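You operate a simulated robot arm through the tools that you are given. There is no shell and no other tool. Be economical: measure what you need, move in short steps, check, and stop when the job is done.

The job below is to be done with a simulated robot arm. You get a single attempt, and the scene is never put back.

TASK
Tag machine 1 out: counter to zero, dials to A and M, switch off, red lock tag on the peg.
Fine: clear the counter before turning the main switch off; switch off before hanging the tag.

Only the result counts: the job must be done as asked and must still hold three seconds after the hand-in. Knocking over, shifting, dropping, spilling or breaking anything else fails it.

THE ROBOT
A 7-joint arm with a two-finger parallel gripper, fixed in place. Base frame: the origin is at the foot of the arm, x ahead of it, y to its left, z up. Lengths are in cm, angles in degrees, forces in N, time in s.
With the tool pointing down near the work surface it reaches from about 12 to 64 cm from the base axis. Its first joint turns from -66.0 to 66.0 degrees. Payload 2.4 kg.
Tool frame: the origin (TCP) lies between the finger pads and is the grasp point; the fingertips stand 3 cm ahead of it; z points along the fingers, y is the line along which they close. The gripper opens to 9.4 cm. The fingers are 2.8 cm wide and 1 cm thick; the gripper's body (5 by 9.6 cm) begins 5.5 cm behind the TCP.
Orientation is that of the tool frame in the base frame, as a unit quaternion [x, y, z, w]. With the fingers straight down and closing along the base's y, the tool's x points along the base's -x, its y along +y and its z along -z.

THE INTERFACE
- The arm moves only by the tool send_rows. Its argument "targets" is a list that holds one entry, the list of rows, each a list of 6 numbers: the shift along the tool's x, y, z in units of 500 mm (1.0 is 500 mm), then the turn, a rotation vector about the tool's x, y, z in units of 90 degrees (1.0 is 90 degrees). In form: [[[dx, dy, dz, ax, ay, az], ...]]. A call has 1 to 12 rows; each row is the pose to reach, as a shift and turn from the pose commanded when the call began, along the tool's axes at that moment. "jaw" is the opening in per cent of the stroke, from 0 (shut) to 100 (fully open), set as the call begins (left out, the last holds). A call with a number of a shift or a turn outside -1 to 1 is refused whole. Each row takes 0.2 s and may step no farther than 5 cm and 8.6 degrees from the row before; otherwise, or with a gripper value out of range, the whole call is refused. Where a pose cannot be reached the arm comes as near as it can. A force on the tool above 90 N (or 10 N above the force at the start of the call, whichever is more), or a blocked arm, ends the call early, and 0.2 s more pass. Each finger travels about 15.3 cm/s and halts on what it meets, pressing with about 36 N; the grip force reading is that of the motor and also rises with nothing between the fingers. The clock runs only during rows and for 0.2 s after the last one: add rows that repeat a pose to give the fingers time. The reply holds the time, the measured pose of the TCP, the force on the tool along the base axes, the opening and the grip force, in the units named above and with some noise, with the torque about the TCP (base axes, N m) and any sound that the robot's microphone picked up, and new pictures: "pictures" is both (left out), scene, wrist or none.
- Cameras (640 x 400 px; columns grow to the right, rows downward): "scene" is fixed at [4.09, 48.1, 144.09]; the picture's right is [-0.69, -0.72, 0.00], its down [-0.44, 0.42, -0.79] and it looks along [0.57, -0.55, -0.61] (base axes); focal length 260 px, centre (320, 200). "wrist" rides on the gripper at [7.6, 1.4, -10.2] in the tool frame; the picture's right is [-0.18, 0.98, 0.00], its down [-0.75, -0.14, -0.64] and it looks along [-0.63, -0.12, 0.77] (tool axes); focal length 243 px, centre (320, 200). There is no depth. A picture from a camera that has moved, and an enlarged one, comes with that camera's place and axes in the base frame and with its lens.
- inspect(camera, box): a new picture of the part [left, top, right, bottom] of that camera's present view, enlarged. No time passes.
- close_job(): hands the job in; it is judged then, once.

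Work in short steps. Places have to be worked out from the pictures, the camera data and where the tool is seen: move nearer, look again, correct. Check each grasp and each placing, and mend what went wrong. You have 120 turns and 200 pictures in all, those below and enlarged ones among them. Open the gripper and draw the arm clear of the work before you hand the job in, unless the task says otherwise; then end with one line.

The tools are called after "Request:" as a command line: name --argument value ..., lists and objects as JSON in quotes. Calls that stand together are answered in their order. send_rows: Moves the arm, as the interface text tells. Its arguments: {"type":"object","properties":{"targets":{"type":"array","items":{"type":"array","items":{"type":"array","items":{"type":"number"}}}},"jaw":{"type":"number"},"pictures":{"type":"string","enum":["both","scene","wrist","none"]}},"required":["targets"]} The other tools are called the same way: inspect (camera, box) takes an enlarged picture of a part of a camera's view; close_job () hands the job in.

At the start:

```text
t: 0.0
tool_pos: [39.35, 8.22, 125.53]
ee_rot: [0.0, 1.0, 0.0, 0.0]
wrist_force: [-0.2, 0.2, 0.6]
ft_torque: [0.0, 0.0, 0.0]
opening: 9.41
grasp_force: 0.1
```

scene: 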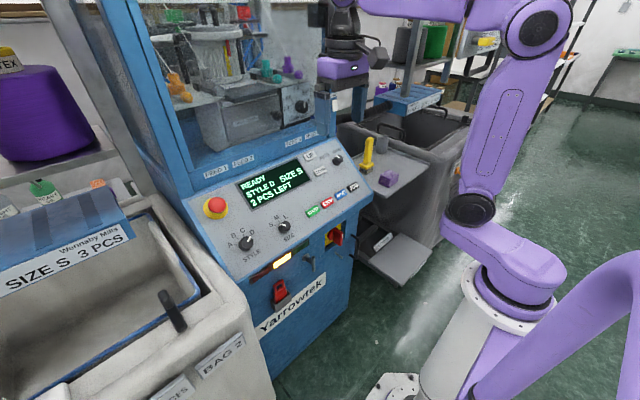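
wrist: 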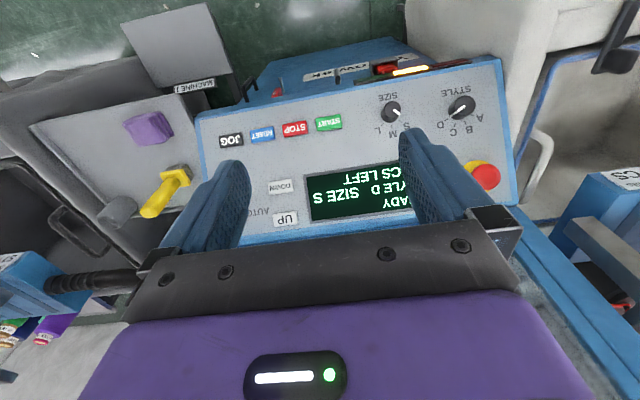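

I start by looking closer at the panel and the front of the machine.

Request:
inspect --camera "scene" --box '[190, 140, 390, 265]'

Request:
inspect --camera "scene" --box '[220, 220, 380, 340]'

Request:
inspect --camera "wrist" --box '[190, 50, 520, 250]'

```text
3.20 times, centred on (290, 202) of scene
camera zoom: at [4.09, 48.1, 144.09], right [-0.69, -0.72, 0.0], down [-0.44, 0.42, -0.79], along [0.57, -0.55, -0.61], focal length 833 px, centre (416, 192)
```

zoom: 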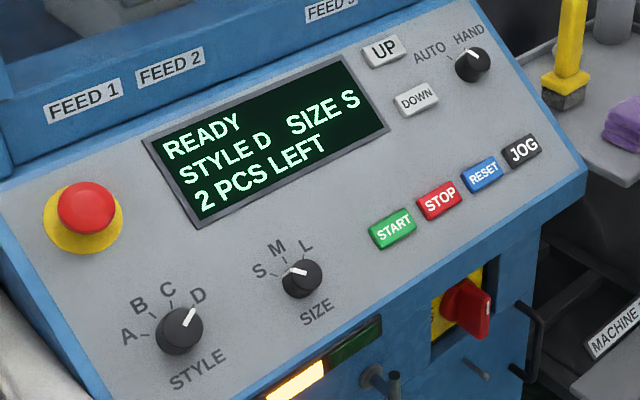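

```text
3.33 times, centred on (300, 280) of scene
camera zoom: at [4.09, 48.1, 144.09], right [-0.69, -0.72, 0.0], down [-0.44, 0.42, -0.79], along [0.57, -0.55, -0.61], focal length 867 px, centre (387, -67)
```

zoom: 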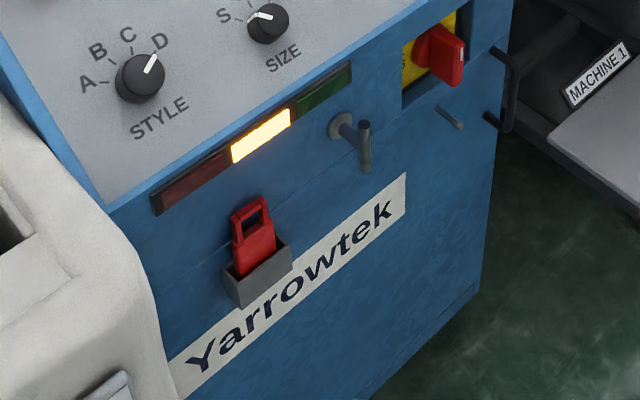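

```text
1.94 times, centred on (355, 150) of wrist
camera zoom: at [31.75, 9.54, 135.75], right [0.18, 0.98, 0.0], down [0.75, -0.14, 0.64], along [0.63, -0.12, -0.77], focal length 470 px, centre (252, 297)
```

zoom: 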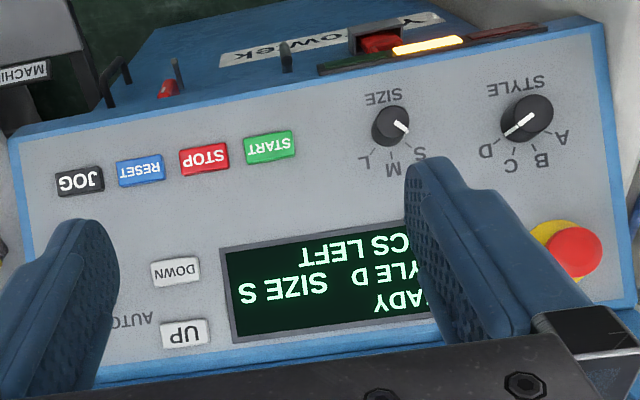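

Triangulating both views puts the panel on a plane tilted about 38° and aligned with y. STYLE is near (49.8,29.8,95.1), SIZE near (48.8,18.7,94.1) and DOWN near (56.9,-2.7,99.5). I'll go to a hover over the STYLE dial with the tool square to the panel.

Request:
send_rows --targets '[[[-0.0124, 0.0617, 0.0643, 0, -0.0601, 0], [-0.0248, 0.1234, 0.1286, 0, -0.1202, 0], [-0.0372, 0.1851, 0.1929, 0, -0.1803, 0], [-0.0496, 0.2468, 0.2572, 0, -0.2404, 0], [-0.062, 0.3085, 0.3215, 0, -0.3005, 0], [-0.0744, 0.3702, 0.3858, 0, -0.3606, 0], [-0.087, 0.432, 0.45, 0, -0.421, 0], [-0.087, 0.432, 0.45, 0, -0.421, 0]]]'

```text
t: 1.8
tool_pos: [43.64, 30.03, 103.01]
ee_rot: [-0.001, 0.946, 0.001, 0.325]
wrist_force: [0.4, -0.9, -0.2]
ft_torque: [0.04, 0.01, -0.01]
opening: 9.4
grasp_force: 0.1
camera wrist: at [31.36, 31.32, 106.36], right [0.14, 0.98, 0.11], down [0.2, -0.14, 0.97], along [0.97, -0.12, -0.22], focal length 243 px, centre (320, 200)
```

scene: 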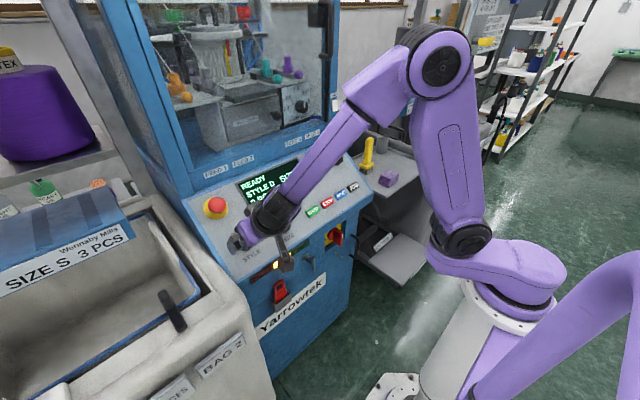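
wrist: 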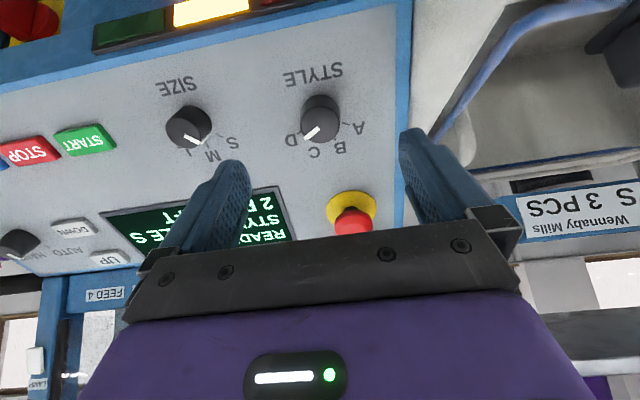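

The pose is as predicted. I'm enlarging the dials to measure centres and pointer angles.

Request:
inspect --camera "wrist" --box '[130, 40, 430, 225]'

Request:
inspect --camera "wrist" --box '[270, 50, 380, 170]'

```text
2.13 times, centred on (280, 132) of wrist
camera zoom: at [31.36, 31.32, 106.36], right [0.14, 0.98, 0.11], down [0.2, -0.14, 0.97], along [0.97, -0.12, -0.22], focal length 518 px, centre (405, 344)
```

zoom: 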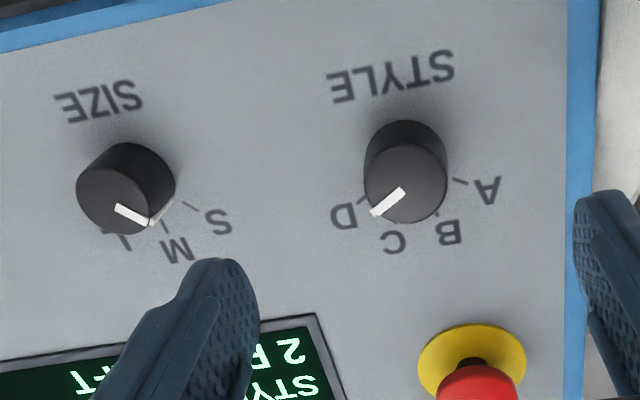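

```text
3.33 times, centred on (325, 110) of wrist
camera zoom: at [31.36, 31.32, 106.36], right [0.14, 0.98, 0.11], down [0.2, -0.14, 0.97], along [0.97, -0.12, -0.22], focal length 809 px, centre (303, 500)
```

zoom: 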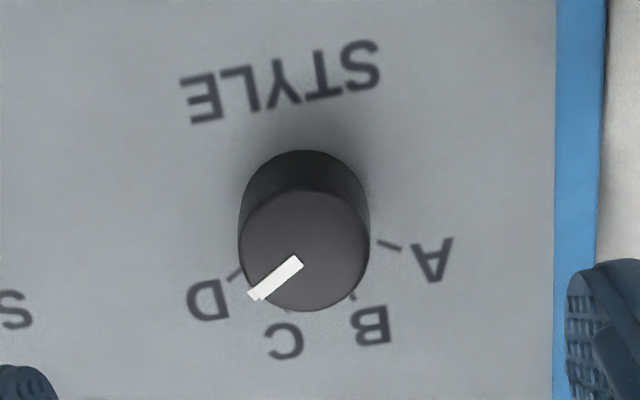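

Knob top comes out at about (49.8,29.8,95.6), roughly 2 cm tall. D sits about 58° right of vertical and A about 55° left, so the turn is about 113° ccw. I'll pre-rotate the hand 56° cw, narrow the jaw and go part-way down.

Request:
send_rows --targets '[[[-0.001, -0.001, 0.0, 0, 0, 0.089], [-0.002, -0.002, 0.01, 0, 0, 0.178], [-0.003, -0.003, 0.02, 0, 0, 0.267], [-0.004, -0.004, 0.03, 0, 0, 0.356], [-0.005, -0.0045, 0.05, 0, 0, 0.445], [-0.006, -0.0046, 0.07, 0, 0, 0.534], [-0.0062, -0.0046, 0.09, 0, 0, 0.622], [-0.0062, -0.0046, 0.09, 0, 0, 0.622]]]' --jaw 62

```text
t: 3.6
tool_pos: [46.77, 29.74, 99.68]
ee_rot: [0.445, 0.835, 0.153, 0.286]
wrist_force: [-0.4, 0.0, -0.3]
ft_torque: [-0.01, 0.02, 0.0]
opening: 5.85
grasp_force: 0.0
camera wrist: at [38.08, 36.69, 105.84], right [0.72, 0.4, 0.56], down [-0.15, -0.7, 0.69], along [0.67, -0.59, -0.45], focal length 243 px, centre (320, 200)
```

scene: 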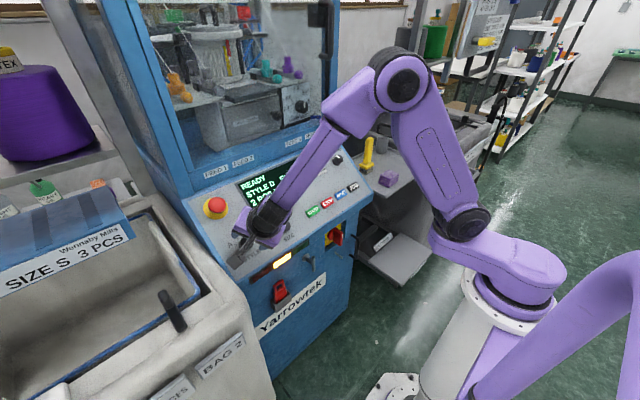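
wrist: 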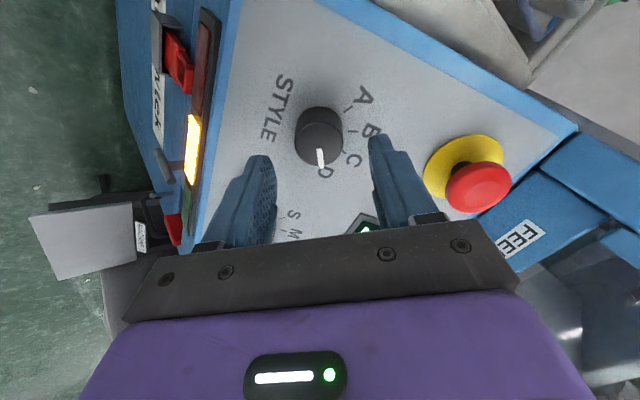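

The knob is centred between the fingers, and this view gives (49.8,29.6,95.6) again. I'll descend 3.5 cm and close.

Request:
send_rows --targets '[[[0, 0, 0.02, 0, 0, 0], [0, 0, 0.04, 0, 0, 0], [0, 0, 0.06, 0, 0, 0], [0, 0, 0.07, 0, 0, 0], [0, 0, 0.07, 0, 0, 0]]]' --pictures "wrist"

Request:
send_rows --targets '[[[0, 0, 0, 0, 0, 0], [0, 0, 0, 0, 0, 0], [0, 0, 0, 0, 0, 0]]]' --jaw 20 --pictures "wrist"

```text
t: 4.8
tool_pos: [48.96, 29.56, 96.94]
ee_rot: [0.444, 0.836, 0.152, 0.287]
wrist_force: [-1.3, -0.4, 0.0]
ft_torque: [-0.02, 0.04, 0.02]
opening: 5.84
grasp_force: 0.0
camera wrist: at [40.21, 36.61, 103.06], right [0.72, 0.4, 0.56], down [-0.15, -0.7, 0.69], along [0.67, -0.59, -0.45], focal length 243 px, centre (320, 200)
```

wrist: 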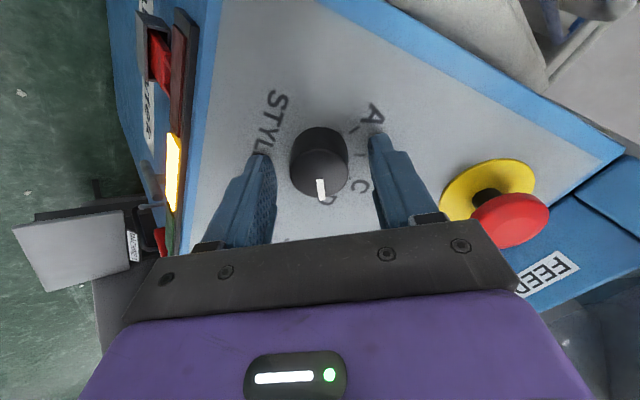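

```text
t: 5.6
tool_pos: [49.01, 29.74, 97.09]
ee_rot: [0.443, 0.836, 0.153, 0.287]
wrist_force: [7.2, 3.9, -0.6]
ft_torque: [0.05, -0.21, 0.1]
opening: 3.33
grasp_force: 45.1
camera wrist: at [40.25, 36.63, 103.09], right [0.72, 0.4, 0.56], down [-0.15, -0.7, 0.69], along [0.67, -0.59, -0.45], focal length 243 px, centre (320, 200)
```

wrist: 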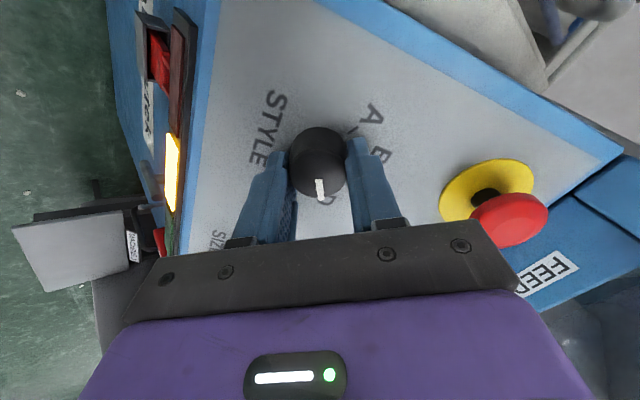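

The knob is gripped (3.3 cm) with little side force. I'll turn 40° ccw first and check the display.

Request:
send_rows --targets '[[[0, 0, 0, 0, 0, -0.089], [0, 0, 0, 0, 0, -0.178], [0, 0, 0, 0, 0, -0.267], [0, 0, 0, 0, 0, -0.356], [0, 0, 0, 0, 0, -0.444]]]'

Request:
inspect --camera "scene" --box '[190, 140, 390, 265]'

```text
t: 6.8
tool_pos: [49.15, 29.82, 97.1]
ee_rot: [0.13, 0.936, 0.049, 0.323]
wrist_force: [26.0, 18.2, 5.0]
ft_torque: [0.76, 0.24, 0.42]
opening: 3.32
grasp_force: 44.6
camera wrist: at [37.31, 33.16, 100.81], right [0.35, 0.89, 0.28], down [0.14, -0.35, 0.93], along [0.93, -0.28, -0.25], focal length 243 px, centre (320, 200)
```

scene: 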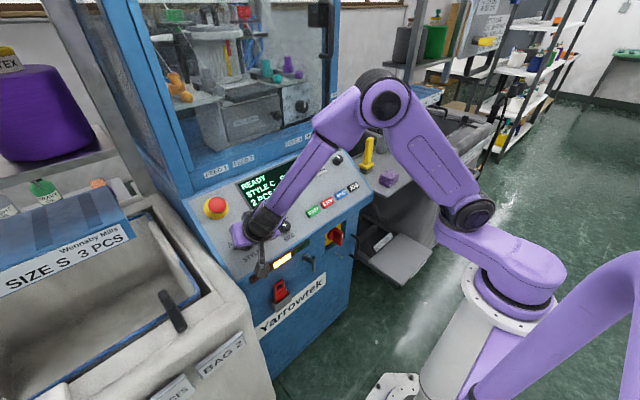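
wrist: 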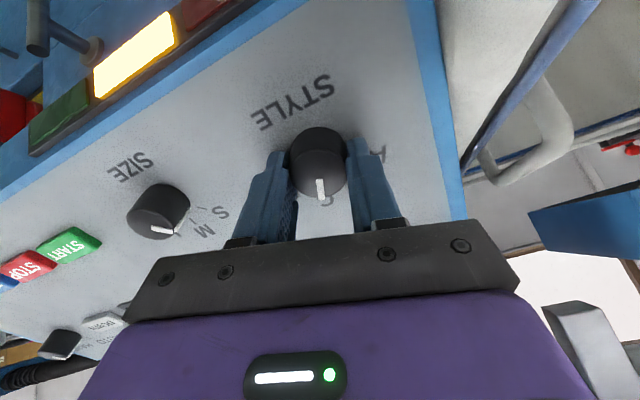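

```text
3.20 times, centred on (290, 202) of scene
camera zoom: at [4.16, 48.15, 144.07], right [-0.69, -0.72, 0.0], down [-0.44, 0.42, -0.79], along [0.57, -0.55, -0.61], focal length 833 px, centre (416, 192)
```

zoom: 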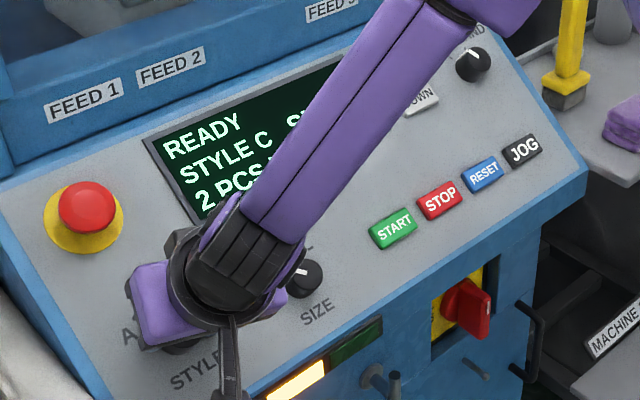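

The display went to STYLE C, with some side load building up. I'll shift slightly to relieve it and turn another 40°.

Request:
send_rows --targets '[[[-0.0018, 0.0024, 0, 0, 0, 0], [-0.0018, 0.0024, 0, 0, 0, -0.089], [-0.0018, 0.0024, 0, 0, 0, -0.178], [-0.002, 0.0024, 0, 0, 0, -0.267], [-0.0022, 0.0022, 0, 0, 0, -0.356], [-0.0024, 0.002, 0, 0, 0, -0.424]]]' --pictures "wrist"

Request:
inspect --camera "scene" --box '[190, 140, 390, 265]'

```text
t: 8.2
tool_pos: [48.98, 29.94, 97.1]
ee_rot: [-0.185, 0.927, -0.059, 0.321]
wrist_force: [21.5, 30.6, -9.4]
ft_torque: [0.73, -0.51, 0.46]
opening: 3.33
grasp_force: 44.9
camera wrist: at [36.79, 28.34, 100.42], right [-0.17, 0.98, -0.12], down [0.2, 0.15, 0.97], along [0.97, 0.14, -0.22], focal length 243 px, centre (320, 200)
```

wrist: 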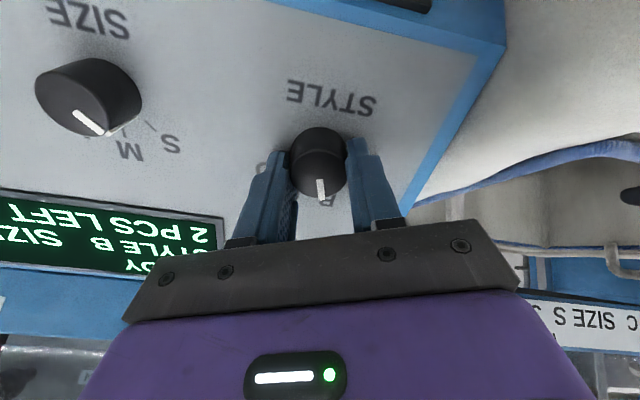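

```text
3.20 times, centred on (290, 202) of scene
camera zoom: at [4.17, 48.2, 144.06], right [-0.69, -0.72, 0.0], down [-0.44, 0.42, -0.79], along [0.57, -0.55, -0.61], focal length 833 px, centre (416, 192)
```

zoom: 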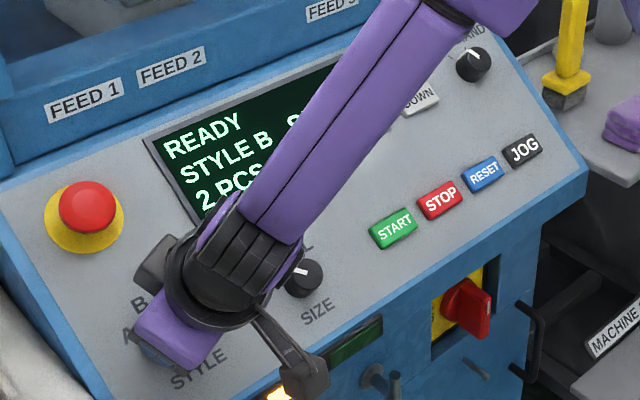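

STYLE B. Same relief again, then a last turn of about 37°.

Request:
send_rows --targets '[[[-0.0023, 0.0023, 0, 0, 0, 0], [-0.0023, 0.0023, 0, 0, 0, -0.089], [-0.0023, 0.0023, 0, 0, 0, -0.178], [-0.0025, 0.002, 0, 0, 0, -0.267], [-0.0027, 0.0018, 0, 0, 0, -0.356], [-0.003, 0.0015, 0, 0, 0, -0.41]]]' --pictures "wrist"

Request:
inspect --camera "scene" --box '[190, 140, 390, 265]'

```text
t: 9.6
tool_pos: [48.92, 30.27, 97.05]
ee_rot: [-0.471, 0.821, -0.155, 0.283]
wrist_force: [8.0, 29.9, -19.6]
ft_torque: [0.58, 0.26, 0.39]
opening: 3.31
grasp_force: 45.1
camera wrist: at [38.65, 24.23, 101.89], right [-0.6, 0.66, -0.45], down [0.0, 0.57, 0.82], along [0.8, 0.49, -0.35], focal length 243 px, centre (320, 200)
```

wrist: 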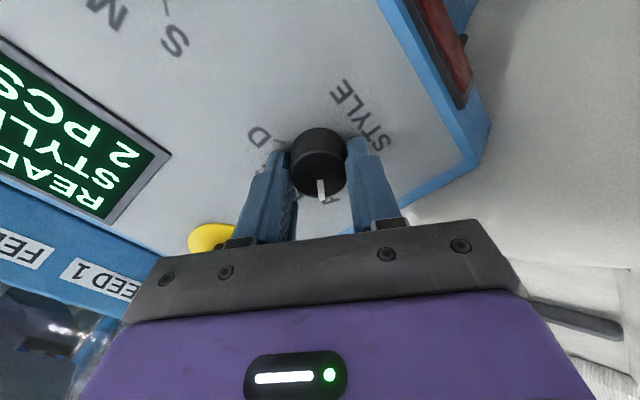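

```text
3.20 times, centred on (290, 202) of scene
camera zoom: at [4.15, 48.21, 144.05], right [-0.69, -0.72, 0.0], down [-0.44, 0.42, -0.79], along [0.57, -0.55, -0.61], focal length 833 px, centre (416, 192)
```

zoom: 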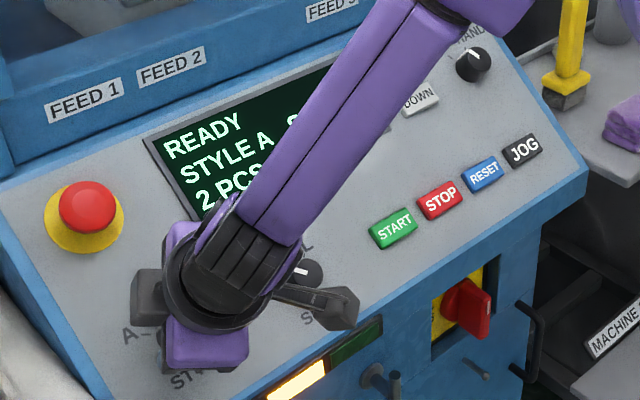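

STYLE A is reached. I'll open and back straight out.

Request:
send_rows --targets '[[[0, 0, 0, 0, 0, 0], [0, 0, 0, 0, 0, 0], [0, 0, -0.03, 0, 0, 0], [0, 0, -0.07, 0, 0, 0], [0, 0, -0.12, 0, 0, 0], [0, 0, -0.12, 0, 0, 0]]]' --jaw 62

Request:
inspect --camera "wrist" --box '[220, 0, 440, 200]'

```text
t: 11.0
tool_pos: [45.32, 29.88, 101.94]
ee_rot: [-0.467, 0.823, -0.16, 0.282]
wrist_force: [0.0, 0.0, -0.4]
ft_torque: [-0.01, -0.03, -0.01]
opening: 5.85
grasp_force: 0.0
camera wrist: at [34.99, 23.92, 106.73], right [-0.59, 0.66, -0.46], down [0.01, 0.57, 0.82], along [0.81, 0.48, -0.34], focal length 243 px, centre (320, 200)
```

scene: 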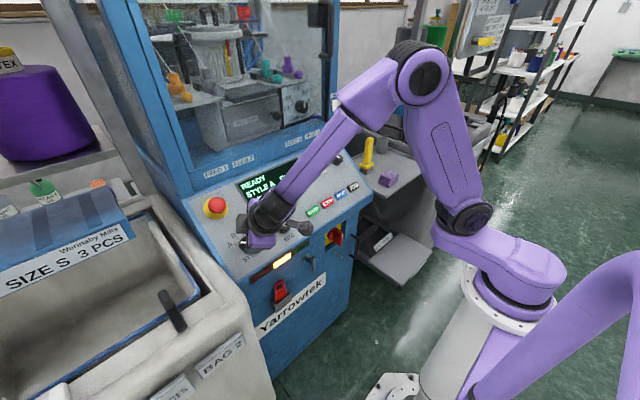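
wrist: 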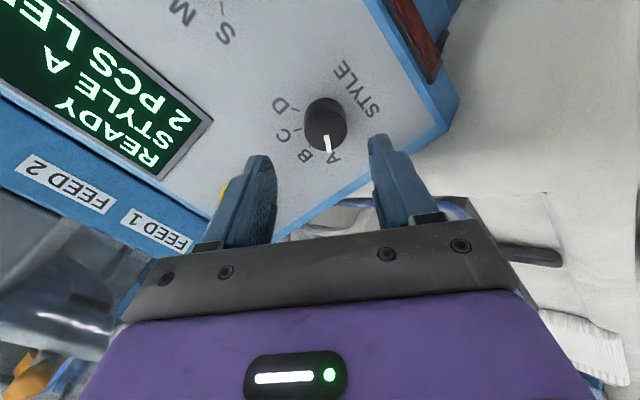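

```text
2.00 times, centred on (330, 100) of wrist
camera zoom: at [34.99, 23.92, 106.73], right [-0.59, 0.66, -0.46], down [0.01, 0.57, 0.82], along [0.81, 0.48, -0.34], focal length 485 px, centre (300, 400)
```

zoom: 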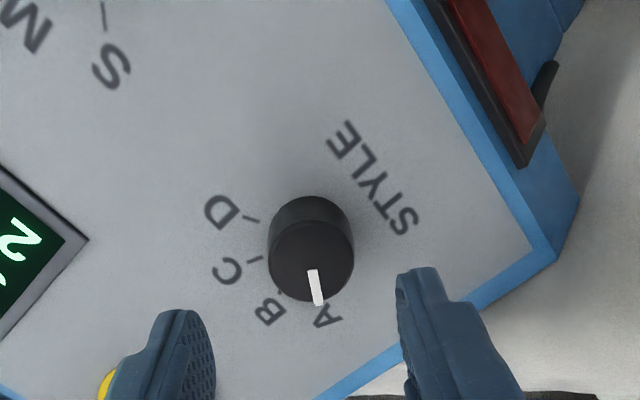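

STYLE points at A. SIZE top I estimate at about (48.8,18.5,94.7), so I'll hover above it with the hand at -22°, ready for a clockwise turn of about 45°.

Request:
send_rows --targets '[[[0.0426, -0.0177, -0.0037, 0, 0, 0.0822], [0.0851, -0.0354, -0.0074, 0, 0, 0.1644], [0.1277, -0.0532, -0.0112, 0, 0, 0.2466], [0.1702, -0.0709, -0.0149, 0, 0, 0.3288], [0.2128, -0.0886, -0.0186, 0, 0, 0.411], [0.2128, -0.0886, -0.0186, 0, 0, 0.411]]]' --pictures "wrist"

Request:
inspect --camera "wrist" --box '[220, 40, 420, 200]'

```text
t: 12.4
tool_pos: [43.61, 18.41, 101.49]
ee_rot: [-0.18, 0.928, -0.062, 0.319]
wrist_force: [-0.8, -0.3, -0.5]
ft_torque: [0.0, -0.03, -0.01]
opening: 5.83
grasp_force: 0.0
camera wrist: at [31.26, 16.66, 104.85], right [-0.16, 0.98, -0.12], down [0.2, 0.15, 0.97], along [0.97, 0.13, -0.22], focal length 243 px, centre (320, 200)
```

wrist: 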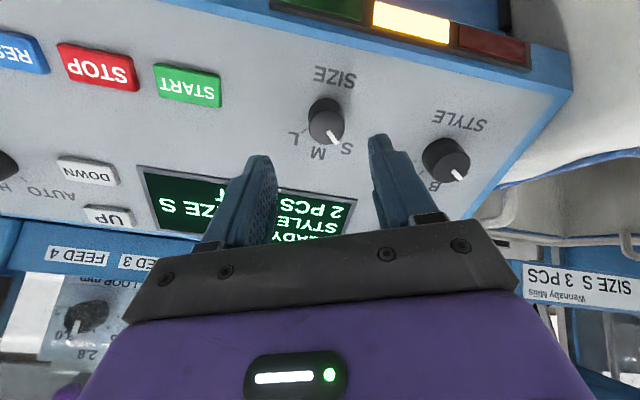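

```text
2.50 times, centred on (320, 120) of wrist
camera zoom: at [31.26, 16.66, 104.85], right [-0.16, 0.98, -0.12], down [0.2, 0.15, 0.97], along [0.97, 0.13, -0.22], focal length 606 px, centre (320, 400)
```

zoom: 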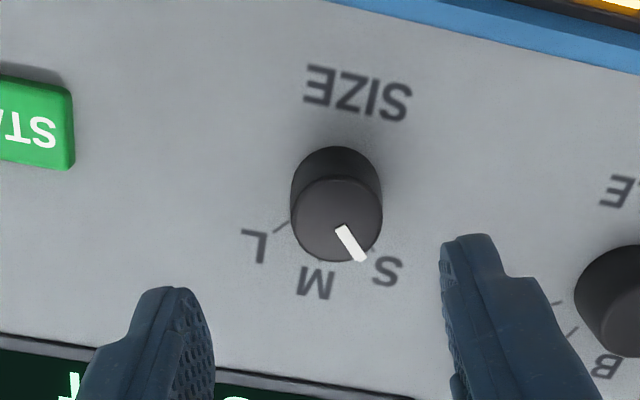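

Refined SIZE centre is (48.8,18.8,94.9), and the S pointer is about 45° left of vertical. I'll descend, grip and turn 45° cw.

Request:
send_rows --targets '[[[-0.004, 0.0068, 0.04, 0, 0, 0], [-0.004, 0.0068, 0.08, 0, 0, 0], [-0.004, 0.0068, 0.11, 0, 0, 0], [-0.004, 0.0068, 0.138, 0, 0, 0], [-0.004, 0.0068, 0.138, 0, 0, 0]]]' --pictures "wrist"

Request:
send_rows --targets '[[[0, 0, 0, 0, 0, 0], [0, 0, 0, 0, 0, 0], [0, 0, 0, 0, 0, 0]]]' --jaw 20 --pictures "wrist"

```text
t: 13.6
tool_pos: [47.79, 18.86, 96.21]
ee_rot: [-0.181, 0.928, -0.063, 0.319]
wrist_force: [0.0, 0.5, -0.4]
ft_torque: [0.0, -0.03, 0.0]
opening: 5.84
grasp_force: 0.0
camera wrist: at [35.55, 17.2, 99.44], right [-0.16, 0.98, -0.12], down [0.2, 0.15, 0.97], along [0.97, 0.13, -0.22], focal length 243 px, centre (320, 200)
```

wrist: 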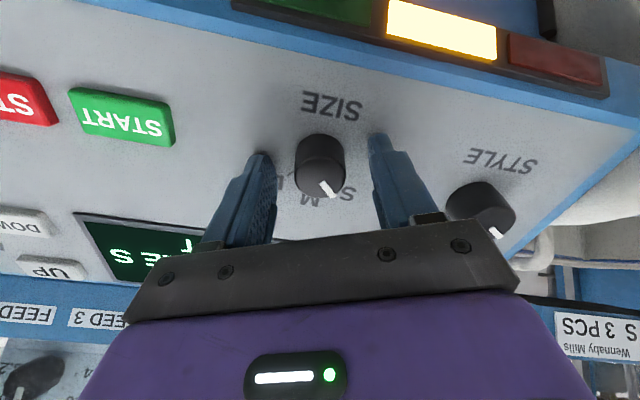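

```text
t: 14.4
tool_pos: [47.88, 18.87, 96.06]
ee_rot: [-0.182, 0.929, -0.061, 0.318]
wrist_force: [4.2, 3.2, -3.9]
ft_torque: [0.13, -0.11, 0.12]
opening: 2.92
grasp_force: 45.0
camera wrist: at [35.54, 17.22, 99.44], right [-0.16, 0.98, -0.12], down [0.2, 0.15, 0.97], along [0.97, 0.13, -0.22], focal length 243 px, centre (320, 200)
```

wrist: 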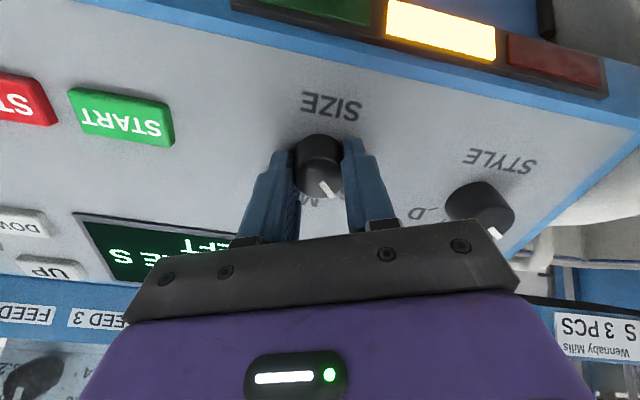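

It is gripped at 2.9 cm. I'll turn 45° clockwise.

Request:
send_rows --targets '[[[0, 0, 0, 0, 0, 0.09], [0, 0, 0, 0, 0, 0.18], [0, 0, 0, 0, 0, 0.27], [0, 0, 0, 0, 0, 0.36], [0, 0, 0, 0, 0, 0.45], [0, 0, 0, 0, 0, 0.5]]]'

Request:
inspect --camera "scene" --box '[190, 140, 390, 265]'

```text
t: 15.8
tool_pos: [47.85, 18.61, 96.05]
ee_rot: [0.191, 0.926, 0.064, 0.318]
wrist_force: [13.2, 3.7, -11.6]
ft_torque: [0.17, -0.06, 0.14]
opening: 2.93
grasp_force: 45.4
camera wrist: at [36.44, 22.94, 100.15], right [0.44, 0.83, 0.34], down [0.11, -0.42, 0.9], along [0.89, -0.36, -0.28], focal length 243 px, centre (320, 200)
```

scene: 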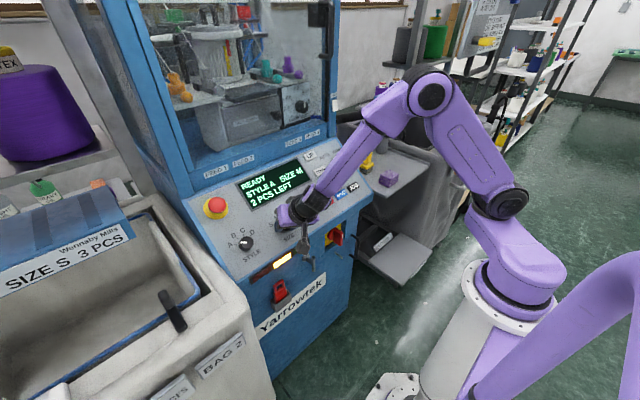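
wrist: 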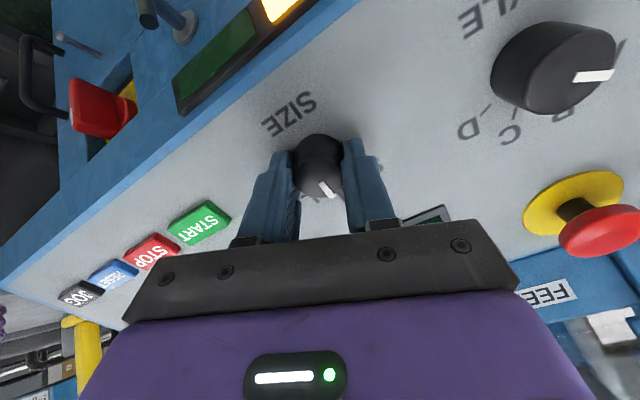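

```text
3.20 times, centred on (290, 202) of scene
camera zoom: at [4.15, 48.12, 144.09], right [-0.69, -0.72, 0.0], down [-0.44, 0.42, -0.79], along [0.57, -0.55, -0.61], focal length 833 px, centre (416, 192)
```

zoom: 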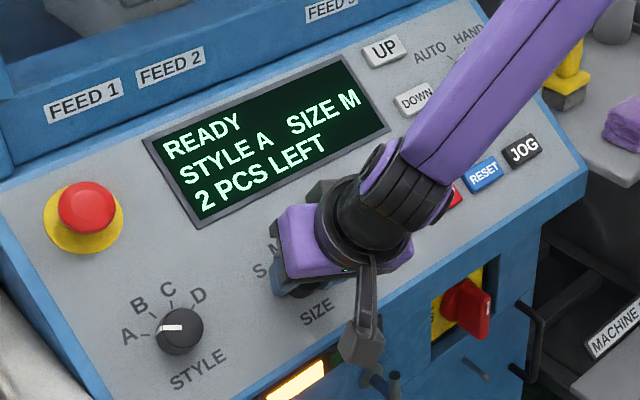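

SIZE M shows on the display. Releasing and backing out.

Request:
send_rows --targets '[[[0, 0, 0, 0, 0, 0], [0, 0, 0, 0, 0, 0], [0, 0, -0.03, 0, 0, 0], [0, 0, -0.08, 0, 0, 0], [0, 0, -0.16, 0, 0, 0], [0, 0, -0.16, 0, 0, 0]]]' --jaw 62 --pictures "wrist"

Request:
inspect --camera "scene" --box '[190, 140, 390, 265]'

```text
t: 17.2
tool_pos: [42.76, 18.61, 102.53]
ee_rot: [0.189, 0.927, 0.064, 0.318]
wrist_force: [0.0, 0.2, 0.2]
ft_torque: [-0.01, -0.01, 0.0]
opening: 5.82
grasp_force: 0.1
camera wrist: at [31.43, 22.87, 106.61], right [0.44, 0.83, 0.34], down [0.11, -0.42, 0.9], along [0.89, -0.36, -0.28], focal length 243 px, centre (320, 200)
```

wrist: 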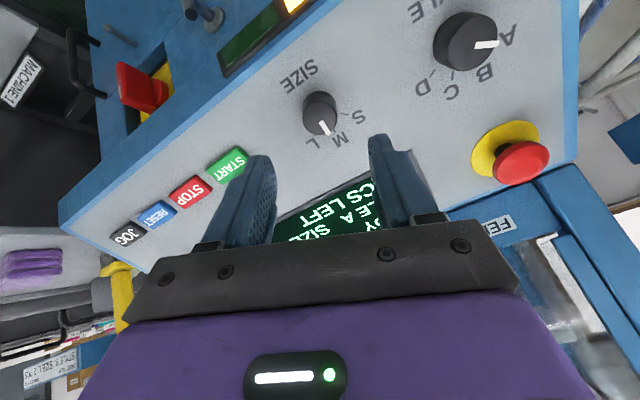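

```text
3.20 times, centred on (290, 202) of scene
camera zoom: at [4.09, 48.1, 144.09], right [-0.69, -0.72, 0.0], down [-0.44, 0.42, -0.79], along [0.57, -0.55, -0.61], focal length 833 px, centre (416, 192)
```

zoom: 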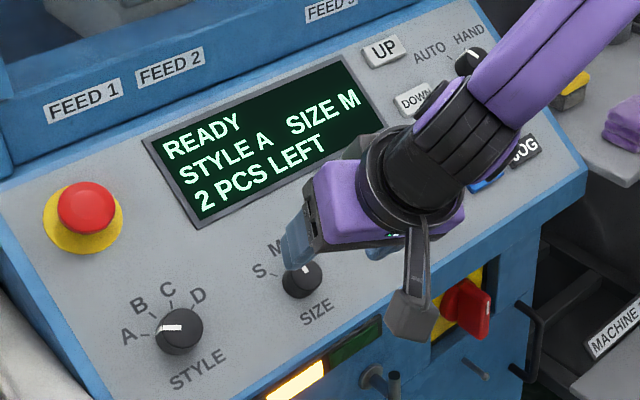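

SIZE sits at M, STYLE at A, and the counter reads 2. Next I move over the DOWN button with the jaw shut.

Request:
send_rows --targets '[[[-0.0567, -0.0523, 0.0, 0, 0, -0.0426], [-0.1134, -0.1046, 0.01, 0, 0, -0.0852], [-0.17, -0.157, 0.025, 0, 0, -0.1278], [-0.2267, -0.2093, 0.045, 0, 0, -0.1704], [-0.2834, -0.2616, 0.06, 0, 0, -0.213], [-0.34, -0.314, 0.0756, 0, 0, -0.2556], [-0.34, -0.314, 0.0756, 0, 0, -0.2556]]]' --jaw 0

Request:
inspect --camera "wrist" --box '[220, 40, 420, 240]'

```text
t: 18.8
tool_pos: [52.8, -2.68, 105.41]
ee_rot: [-0.001, 0.946, 0.001, 0.324]
wrist_force: [0.6, -0.1, -0.9]
ft_torque: [-0.01, -0.01, 0.0]
opening: 0.0
grasp_force: 32.6
camera wrist: at [40.44, -1.34, 108.59], right [0.15, 0.98, 0.11], down [0.2, -0.14, 0.97], along [0.97, -0.12, -0.22], focal length 243 px, centre (320, 200)
```

scene: 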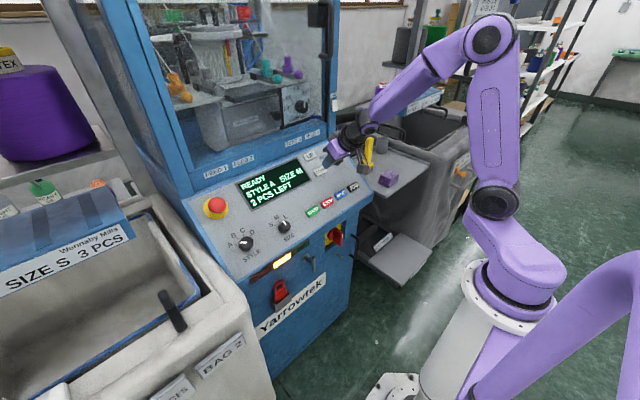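
wrist: 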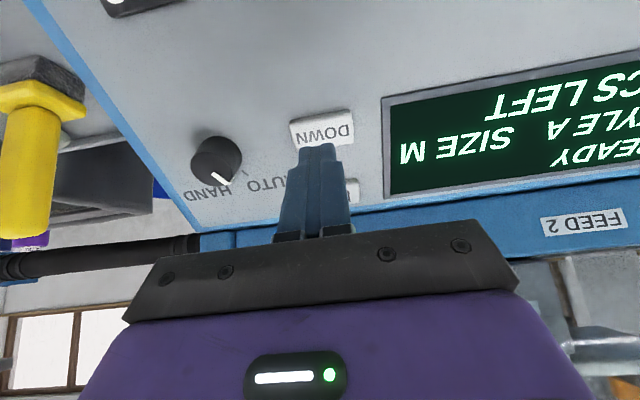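

```text
2.00 times, centred on (320, 140) of wrist
camera zoom: at [40.44, -1.34, 108.59], right [0.15, 0.98, 0.11], down [0.2, -0.14, 0.97], along [0.97, -0.12, -0.22], focal length 485 px, centre (320, 320)
```

zoom: 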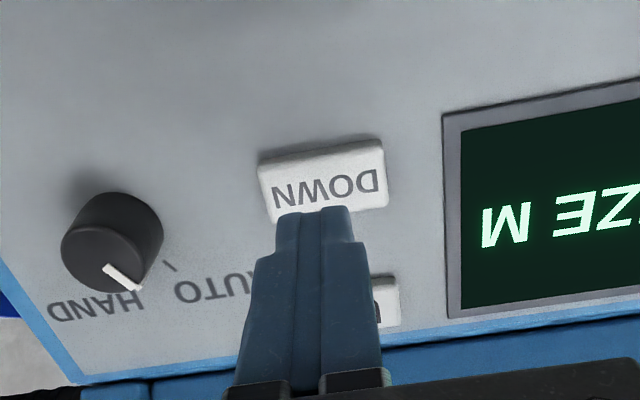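

DOWN centre is at (56.9,-2.6,99.8), about 3.9 cm ahead of the fingertips. I'll press to about 4.1 cm and return.

Request:
send_rows --targets '[[[0.003, 0, 0.04, 0, 0, 0], [0.003, 0, 0.065, 0, 0, 0], [0.003, 0, 0.074, 0, 0, 0], [0.003, 0, 0.08, 0, 0, 0], [0.003, 0, 0.084, 0, 0, 0]]]' --pictures "none"

Request:
inspect --camera "scene" --box '[190, 140, 390, 265]'

```text
t: 20.0
tool_pos: [55.17, -2.47, 102.07]
ee_rot: [0.0, 0.946, 0.001, 0.325]
wrist_force: [-17.8, -1.5, 15.1]
ft_torque: [-0.09, 0.04, -0.01]
opening: 0.03
grasp_force: 33.2
heard: click
```

```text
3.20 times, centred on (290, 202) of scene
camera zoom: at [4.01, 48.1, 144.1], right [-0.69, -0.72, 0.0], down [-0.44, 0.42, -0.79], along [0.57, -0.55, -0.61], focal length 833 px, centre (416, 192)
```

zoom: 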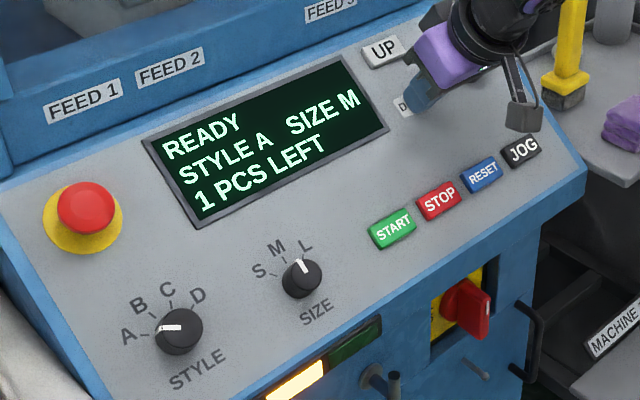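

One click, and the counter reads 1. I'll release fully and press once more.

Request:
send_rows --targets '[[[0, 0, -0.02, 0, 0, 0], [0, 0, -0.03, 0, 0, 0], [0, 0, -0.03, 0, 0, 0], [0, 0, -0.015, 0, 0, 0], [0, 0, -0.005, 0, 0, 0], [0, 0, 0, 0, 0, 0]]]' --pictures "none"

Request:
send_rows --targets '[[[0, 0, -0.02, 0, 0, 0], [0, 0, -0.06, 0, 0, 0], [0, 0, -0.12, 0, 0, 0], [0, 0, -0.16, 0, 0, 0]]]' --pictures "wrist"

Request:
inspect --camera "scene" --box '[190, 140, 390, 265]'

Request:
inspect --camera "scene" --box '[260, 205, 310, 245]'

```text
t: 21.4
tool_pos: [55.2, -2.38, 101.97]
ee_rot: [-0.001, 0.946, 0.0, 0.325]
wrist_force: [-16.8, -0.4, 14.9]
ft_torque: [-0.01, -0.01, -0.05]
opening: 0.0
grasp_force: 32.9
heard: click
```

```text
t: 22.4
tool_pos: [50.22, -2.41, 108.3]
ee_rot: [-0.001, 0.946, 0.0, 0.325]
wrist_force: [-0.3, 0.0, -0.6]
ft_torque: [0.01, 0.01, -0.01]
opening: 0.03
grasp_force: 32.9
camera wrist: at [37.96, -1.08, 111.54], right [0.14, 0.98, 0.11], down [0.2, -0.14, 0.97], along [0.97, -0.12, -0.22], focal length 243 px, centre (320, 200)
```

wrist: 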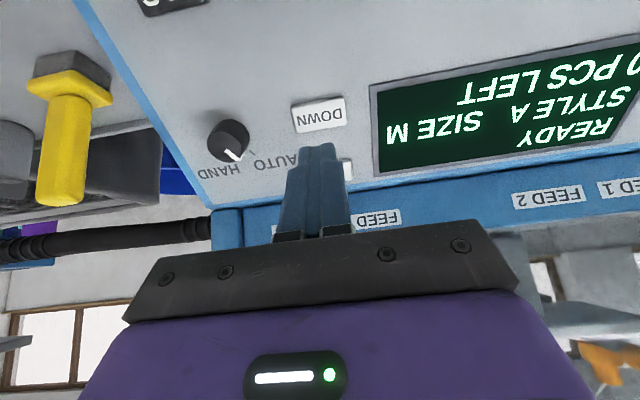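

```text
3.20 times, centred on (290, 202) of scene
camera zoom: at [4.09, 48.1, 144.09], right [-0.69, -0.72, 0.0], down [-0.44, 0.42, -0.79], along [0.57, -0.55, -0.61], focal length 833 px, centre (416, 192)
```

zoom: 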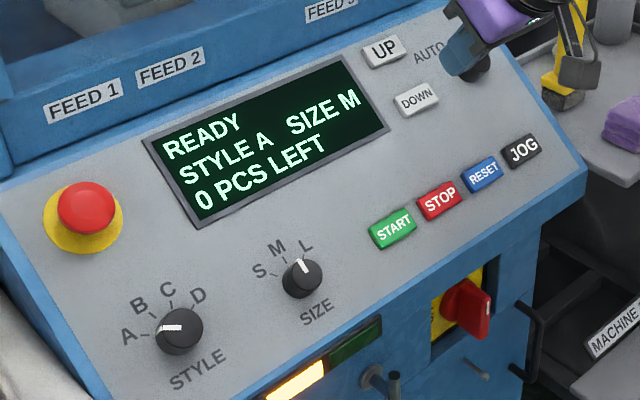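

```text
10.00 times, centred on (285, 225) of scene
camera zoom: at [4.09, 48.1, 144.09], right [-0.69, -0.72, 0.0], down [-0.44, 0.42, -0.79], along [0.57, -0.55, -0.61], focal length 2602 px, centre (670, -50)
```

zoom: 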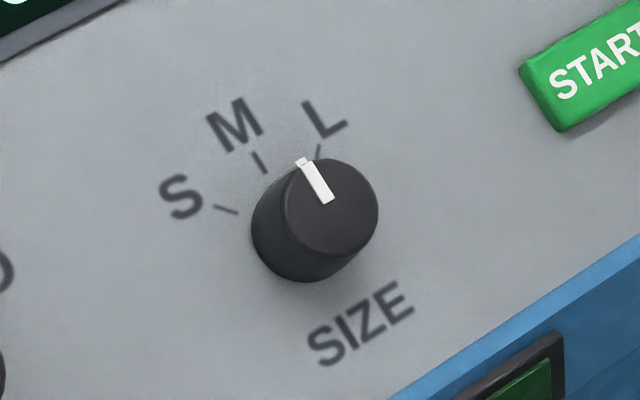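

The counter reads 0 and SIZE is exactly on M. Next I back away and bring the tool level in front of the machine to view the main switch, the tag and the peg.

Request:
send_rows --targets '[[[0.0758, 0.02, -0.059, 0, -0.0722, 0], [0.1622, 0.04, -0.1008, 0, -0.1444, 0], [0.2578, 0.06, -0.1246, 0, -0.2166, 0], [0.3498, 0.08, -0.1202, 0, -0.2888, 0], [0.4384, 0.1, -0.0878, 0, -0.361, 0], [0.5094, 0.12, -0.029, 0, -0.4332, 0], [0.5806, 0.14, 0.0296, 0, -0.5054, 0], [0.6334, 0.148, 0.0974, 0, -0.578, 0], [0.6334, 0.148, 0.0974, 0, -0.578, 0]]]'

```text
refused: row 3 steps farther than a row can; nothing moved
```

One row was slightly too long, so I'm trimming it.

Request:
send_rows --targets '[[[0.0758, 0.01, -0.059, 0, -0.0722, 0], [0.1622, 0.02, -0.1008, 0, -0.1444, 0], [0.2538, 0.03, -0.1226, 0, -0.2166, 0], [0.3458, 0.04, -0.1202, 0, -0.2888, 0], [0.4334, 0.06, -0.0878, 0, -0.361, 0], [0.5064, 0.08, -0.029, 0, -0.4332, 0], [0.5776, 0.11, 0.0296, 0, -0.5054, 0], [0.6334, 0.14, 0.0974, 0, -0.578, 0], [0.6334, 0.148, 0.0974, 0, -0.578, 0]]]'

```text
t: 24.4
tool_pos: [40.79, 21.42, 87.55]
ee_rot: [0.014, 0.701, 0.01, 0.713]
wrist_force: [-1.4, -2.1, -10.4]
ft_torque: [-0.03, -0.78, 0.29]
opening: 0.0
grasp_force: 32.6
out of reach, approached as far as the arm can: row 3, 4, 5, 6, 7, 8, 9
camera wrist: at [30.57, 22.99, 79.67], right [0.0, 0.98, 0.22], down [-0.65, -0.16, 0.74], along [0.76, -0.14, 0.64], focal length 243 px, centre (320, 200)
```

scene: 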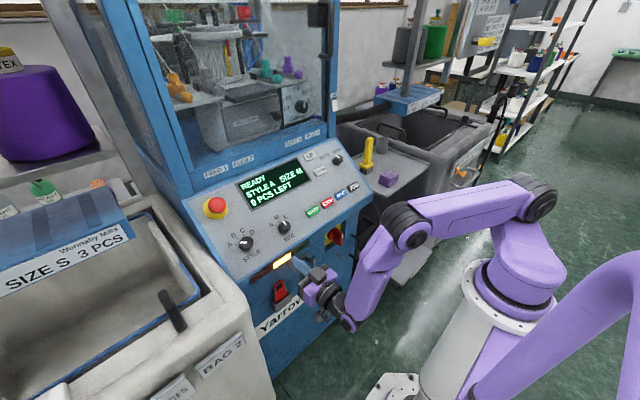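
wrist: 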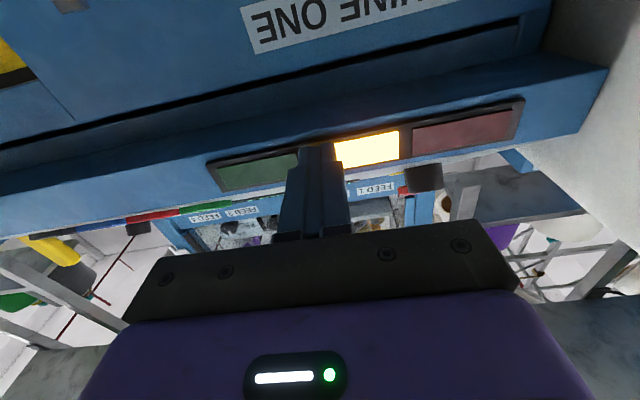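

The arm cannot fold that far back with a level tool and ended close to the lamp strip, with a 10 N reading. I'm checking for contact before moving.

Request:
inspect --camera "scene" --box '[240, 230, 370, 330]'

Request:
send_rows --targets '[[[0, 0, 0, 0, 0, 0]]]' --pictures "none"

```text
4.00 times, centred on (305, 280) of scene
camera zoom: at [4.1, 48.1, 144.09], right [-0.69, -0.72, 0.0], down [-0.44, 0.42, -0.79], along [0.57, -0.55, -0.61], focal length 1041 px, centre (380, -120)
```

zoom: 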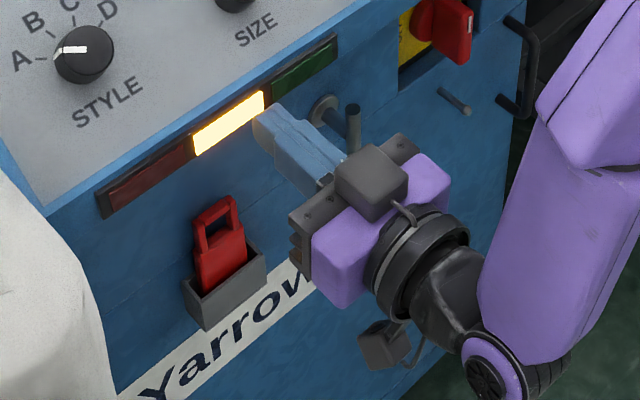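

```text
t: 24.8
tool_pos: [40.29, 20.51, 85.7]
ee_rot: [-0.001, 0.707, -0.002, 0.707]
wrist_force: [-0.1, 0.0, 0.5]
ft_torque: [0.01, -0.03, 0.0]
opening: 0.0
grasp_force: 33.1
```

No load remains; it was a transient. From this picture the straight stub under the switch looks like the peg, while the disc-with-bar looks like a latch handle. I'll pitch the tool back down and rise to get a proper view of the front.

Request:
send_rows --targets '[[[0, 0, -0.02, 0, 0.09, 0], [-0.02, -0.02, -0.04, 0, 0.18, 0], [-0.05, -0.04, -0.06, 0, 0.27, 0]]]' --pictures "none"

```text
t: 25.6
tool_pos: [36.95, 18.81, 87.7]
ee_rot: [-0.001, 0.841, -0.002, 0.54]
wrist_force: [0.6, 0.7, -1.0]
ft_torque: [0.01, -0.01, -0.01]
opening: 0.0
grasp_force: 33.4
out of reach, approached as far as the arm can: row 1, 2, 3
```

The move behaved as expected. Now to a tool-down pose in front of the machine for a good look.

Request:
send_rows --targets '[[[-0.0192, -0.032, -0.0198, 0, 0.09, 0], [-0.0384, -0.064, -0.0396, 0, 0.18, 0], [-0.0576, -0.096, -0.0594, 0, 0.27, 0], [-0.0768, -0.128, -0.0793, 0, 0.36, 0], [-0.096, -0.16, -0.0991, 0, 0.45, 0], [-0.1152, -0.192, -0.119, 0, 0.54, 0], [-0.1344, -0.224, -0.1388, 0, 0.63, 0], [-0.1536, -0.256, -0.1586, 0, 0.72, 0], [-0.1536, -0.256, -0.1586, 0, 0.72, 0]]]'

Request:
inspect --camera "wrist" --box '[100, 0, 540, 250]'

```text
t: 27.6
tool_pos: [32.53, 6.21, 97.76]
ee_rot: [0.001, 1.0, -0.001, 0.007]
wrist_force: [-0.5, 0.0, -0.6]
ft_torque: [0.0, -0.02, 0.0]
opening: 0.0
grasp_force: 33.1
camera wrist: at [24.78, 7.49, 107.88], right [0.18, 0.98, 0.0], down [0.74, -0.14, 0.65], along [0.64, -0.12, -0.76], focal length 243 px, centre (320, 200)
```

scene: 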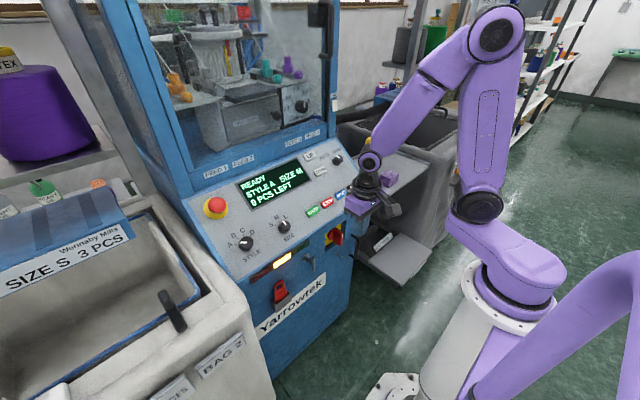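
wrist: 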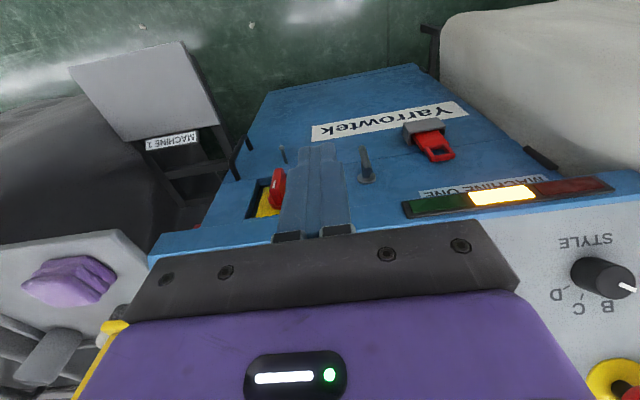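

```text
1.45 times, centred on (320, 125) of wrist
camera zoom: at [24.78, 7.49, 107.88], right [0.18, 0.98, 0.0], down [0.74, -0.14, 0.65], along [0.64, -0.12, -0.76], focal length 353 px, centre (320, 309)
```

zoom: 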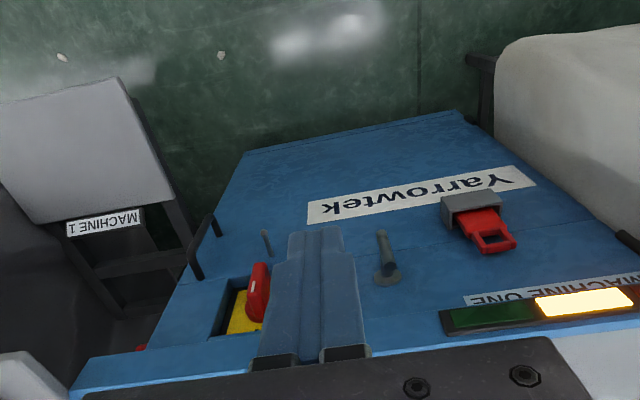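

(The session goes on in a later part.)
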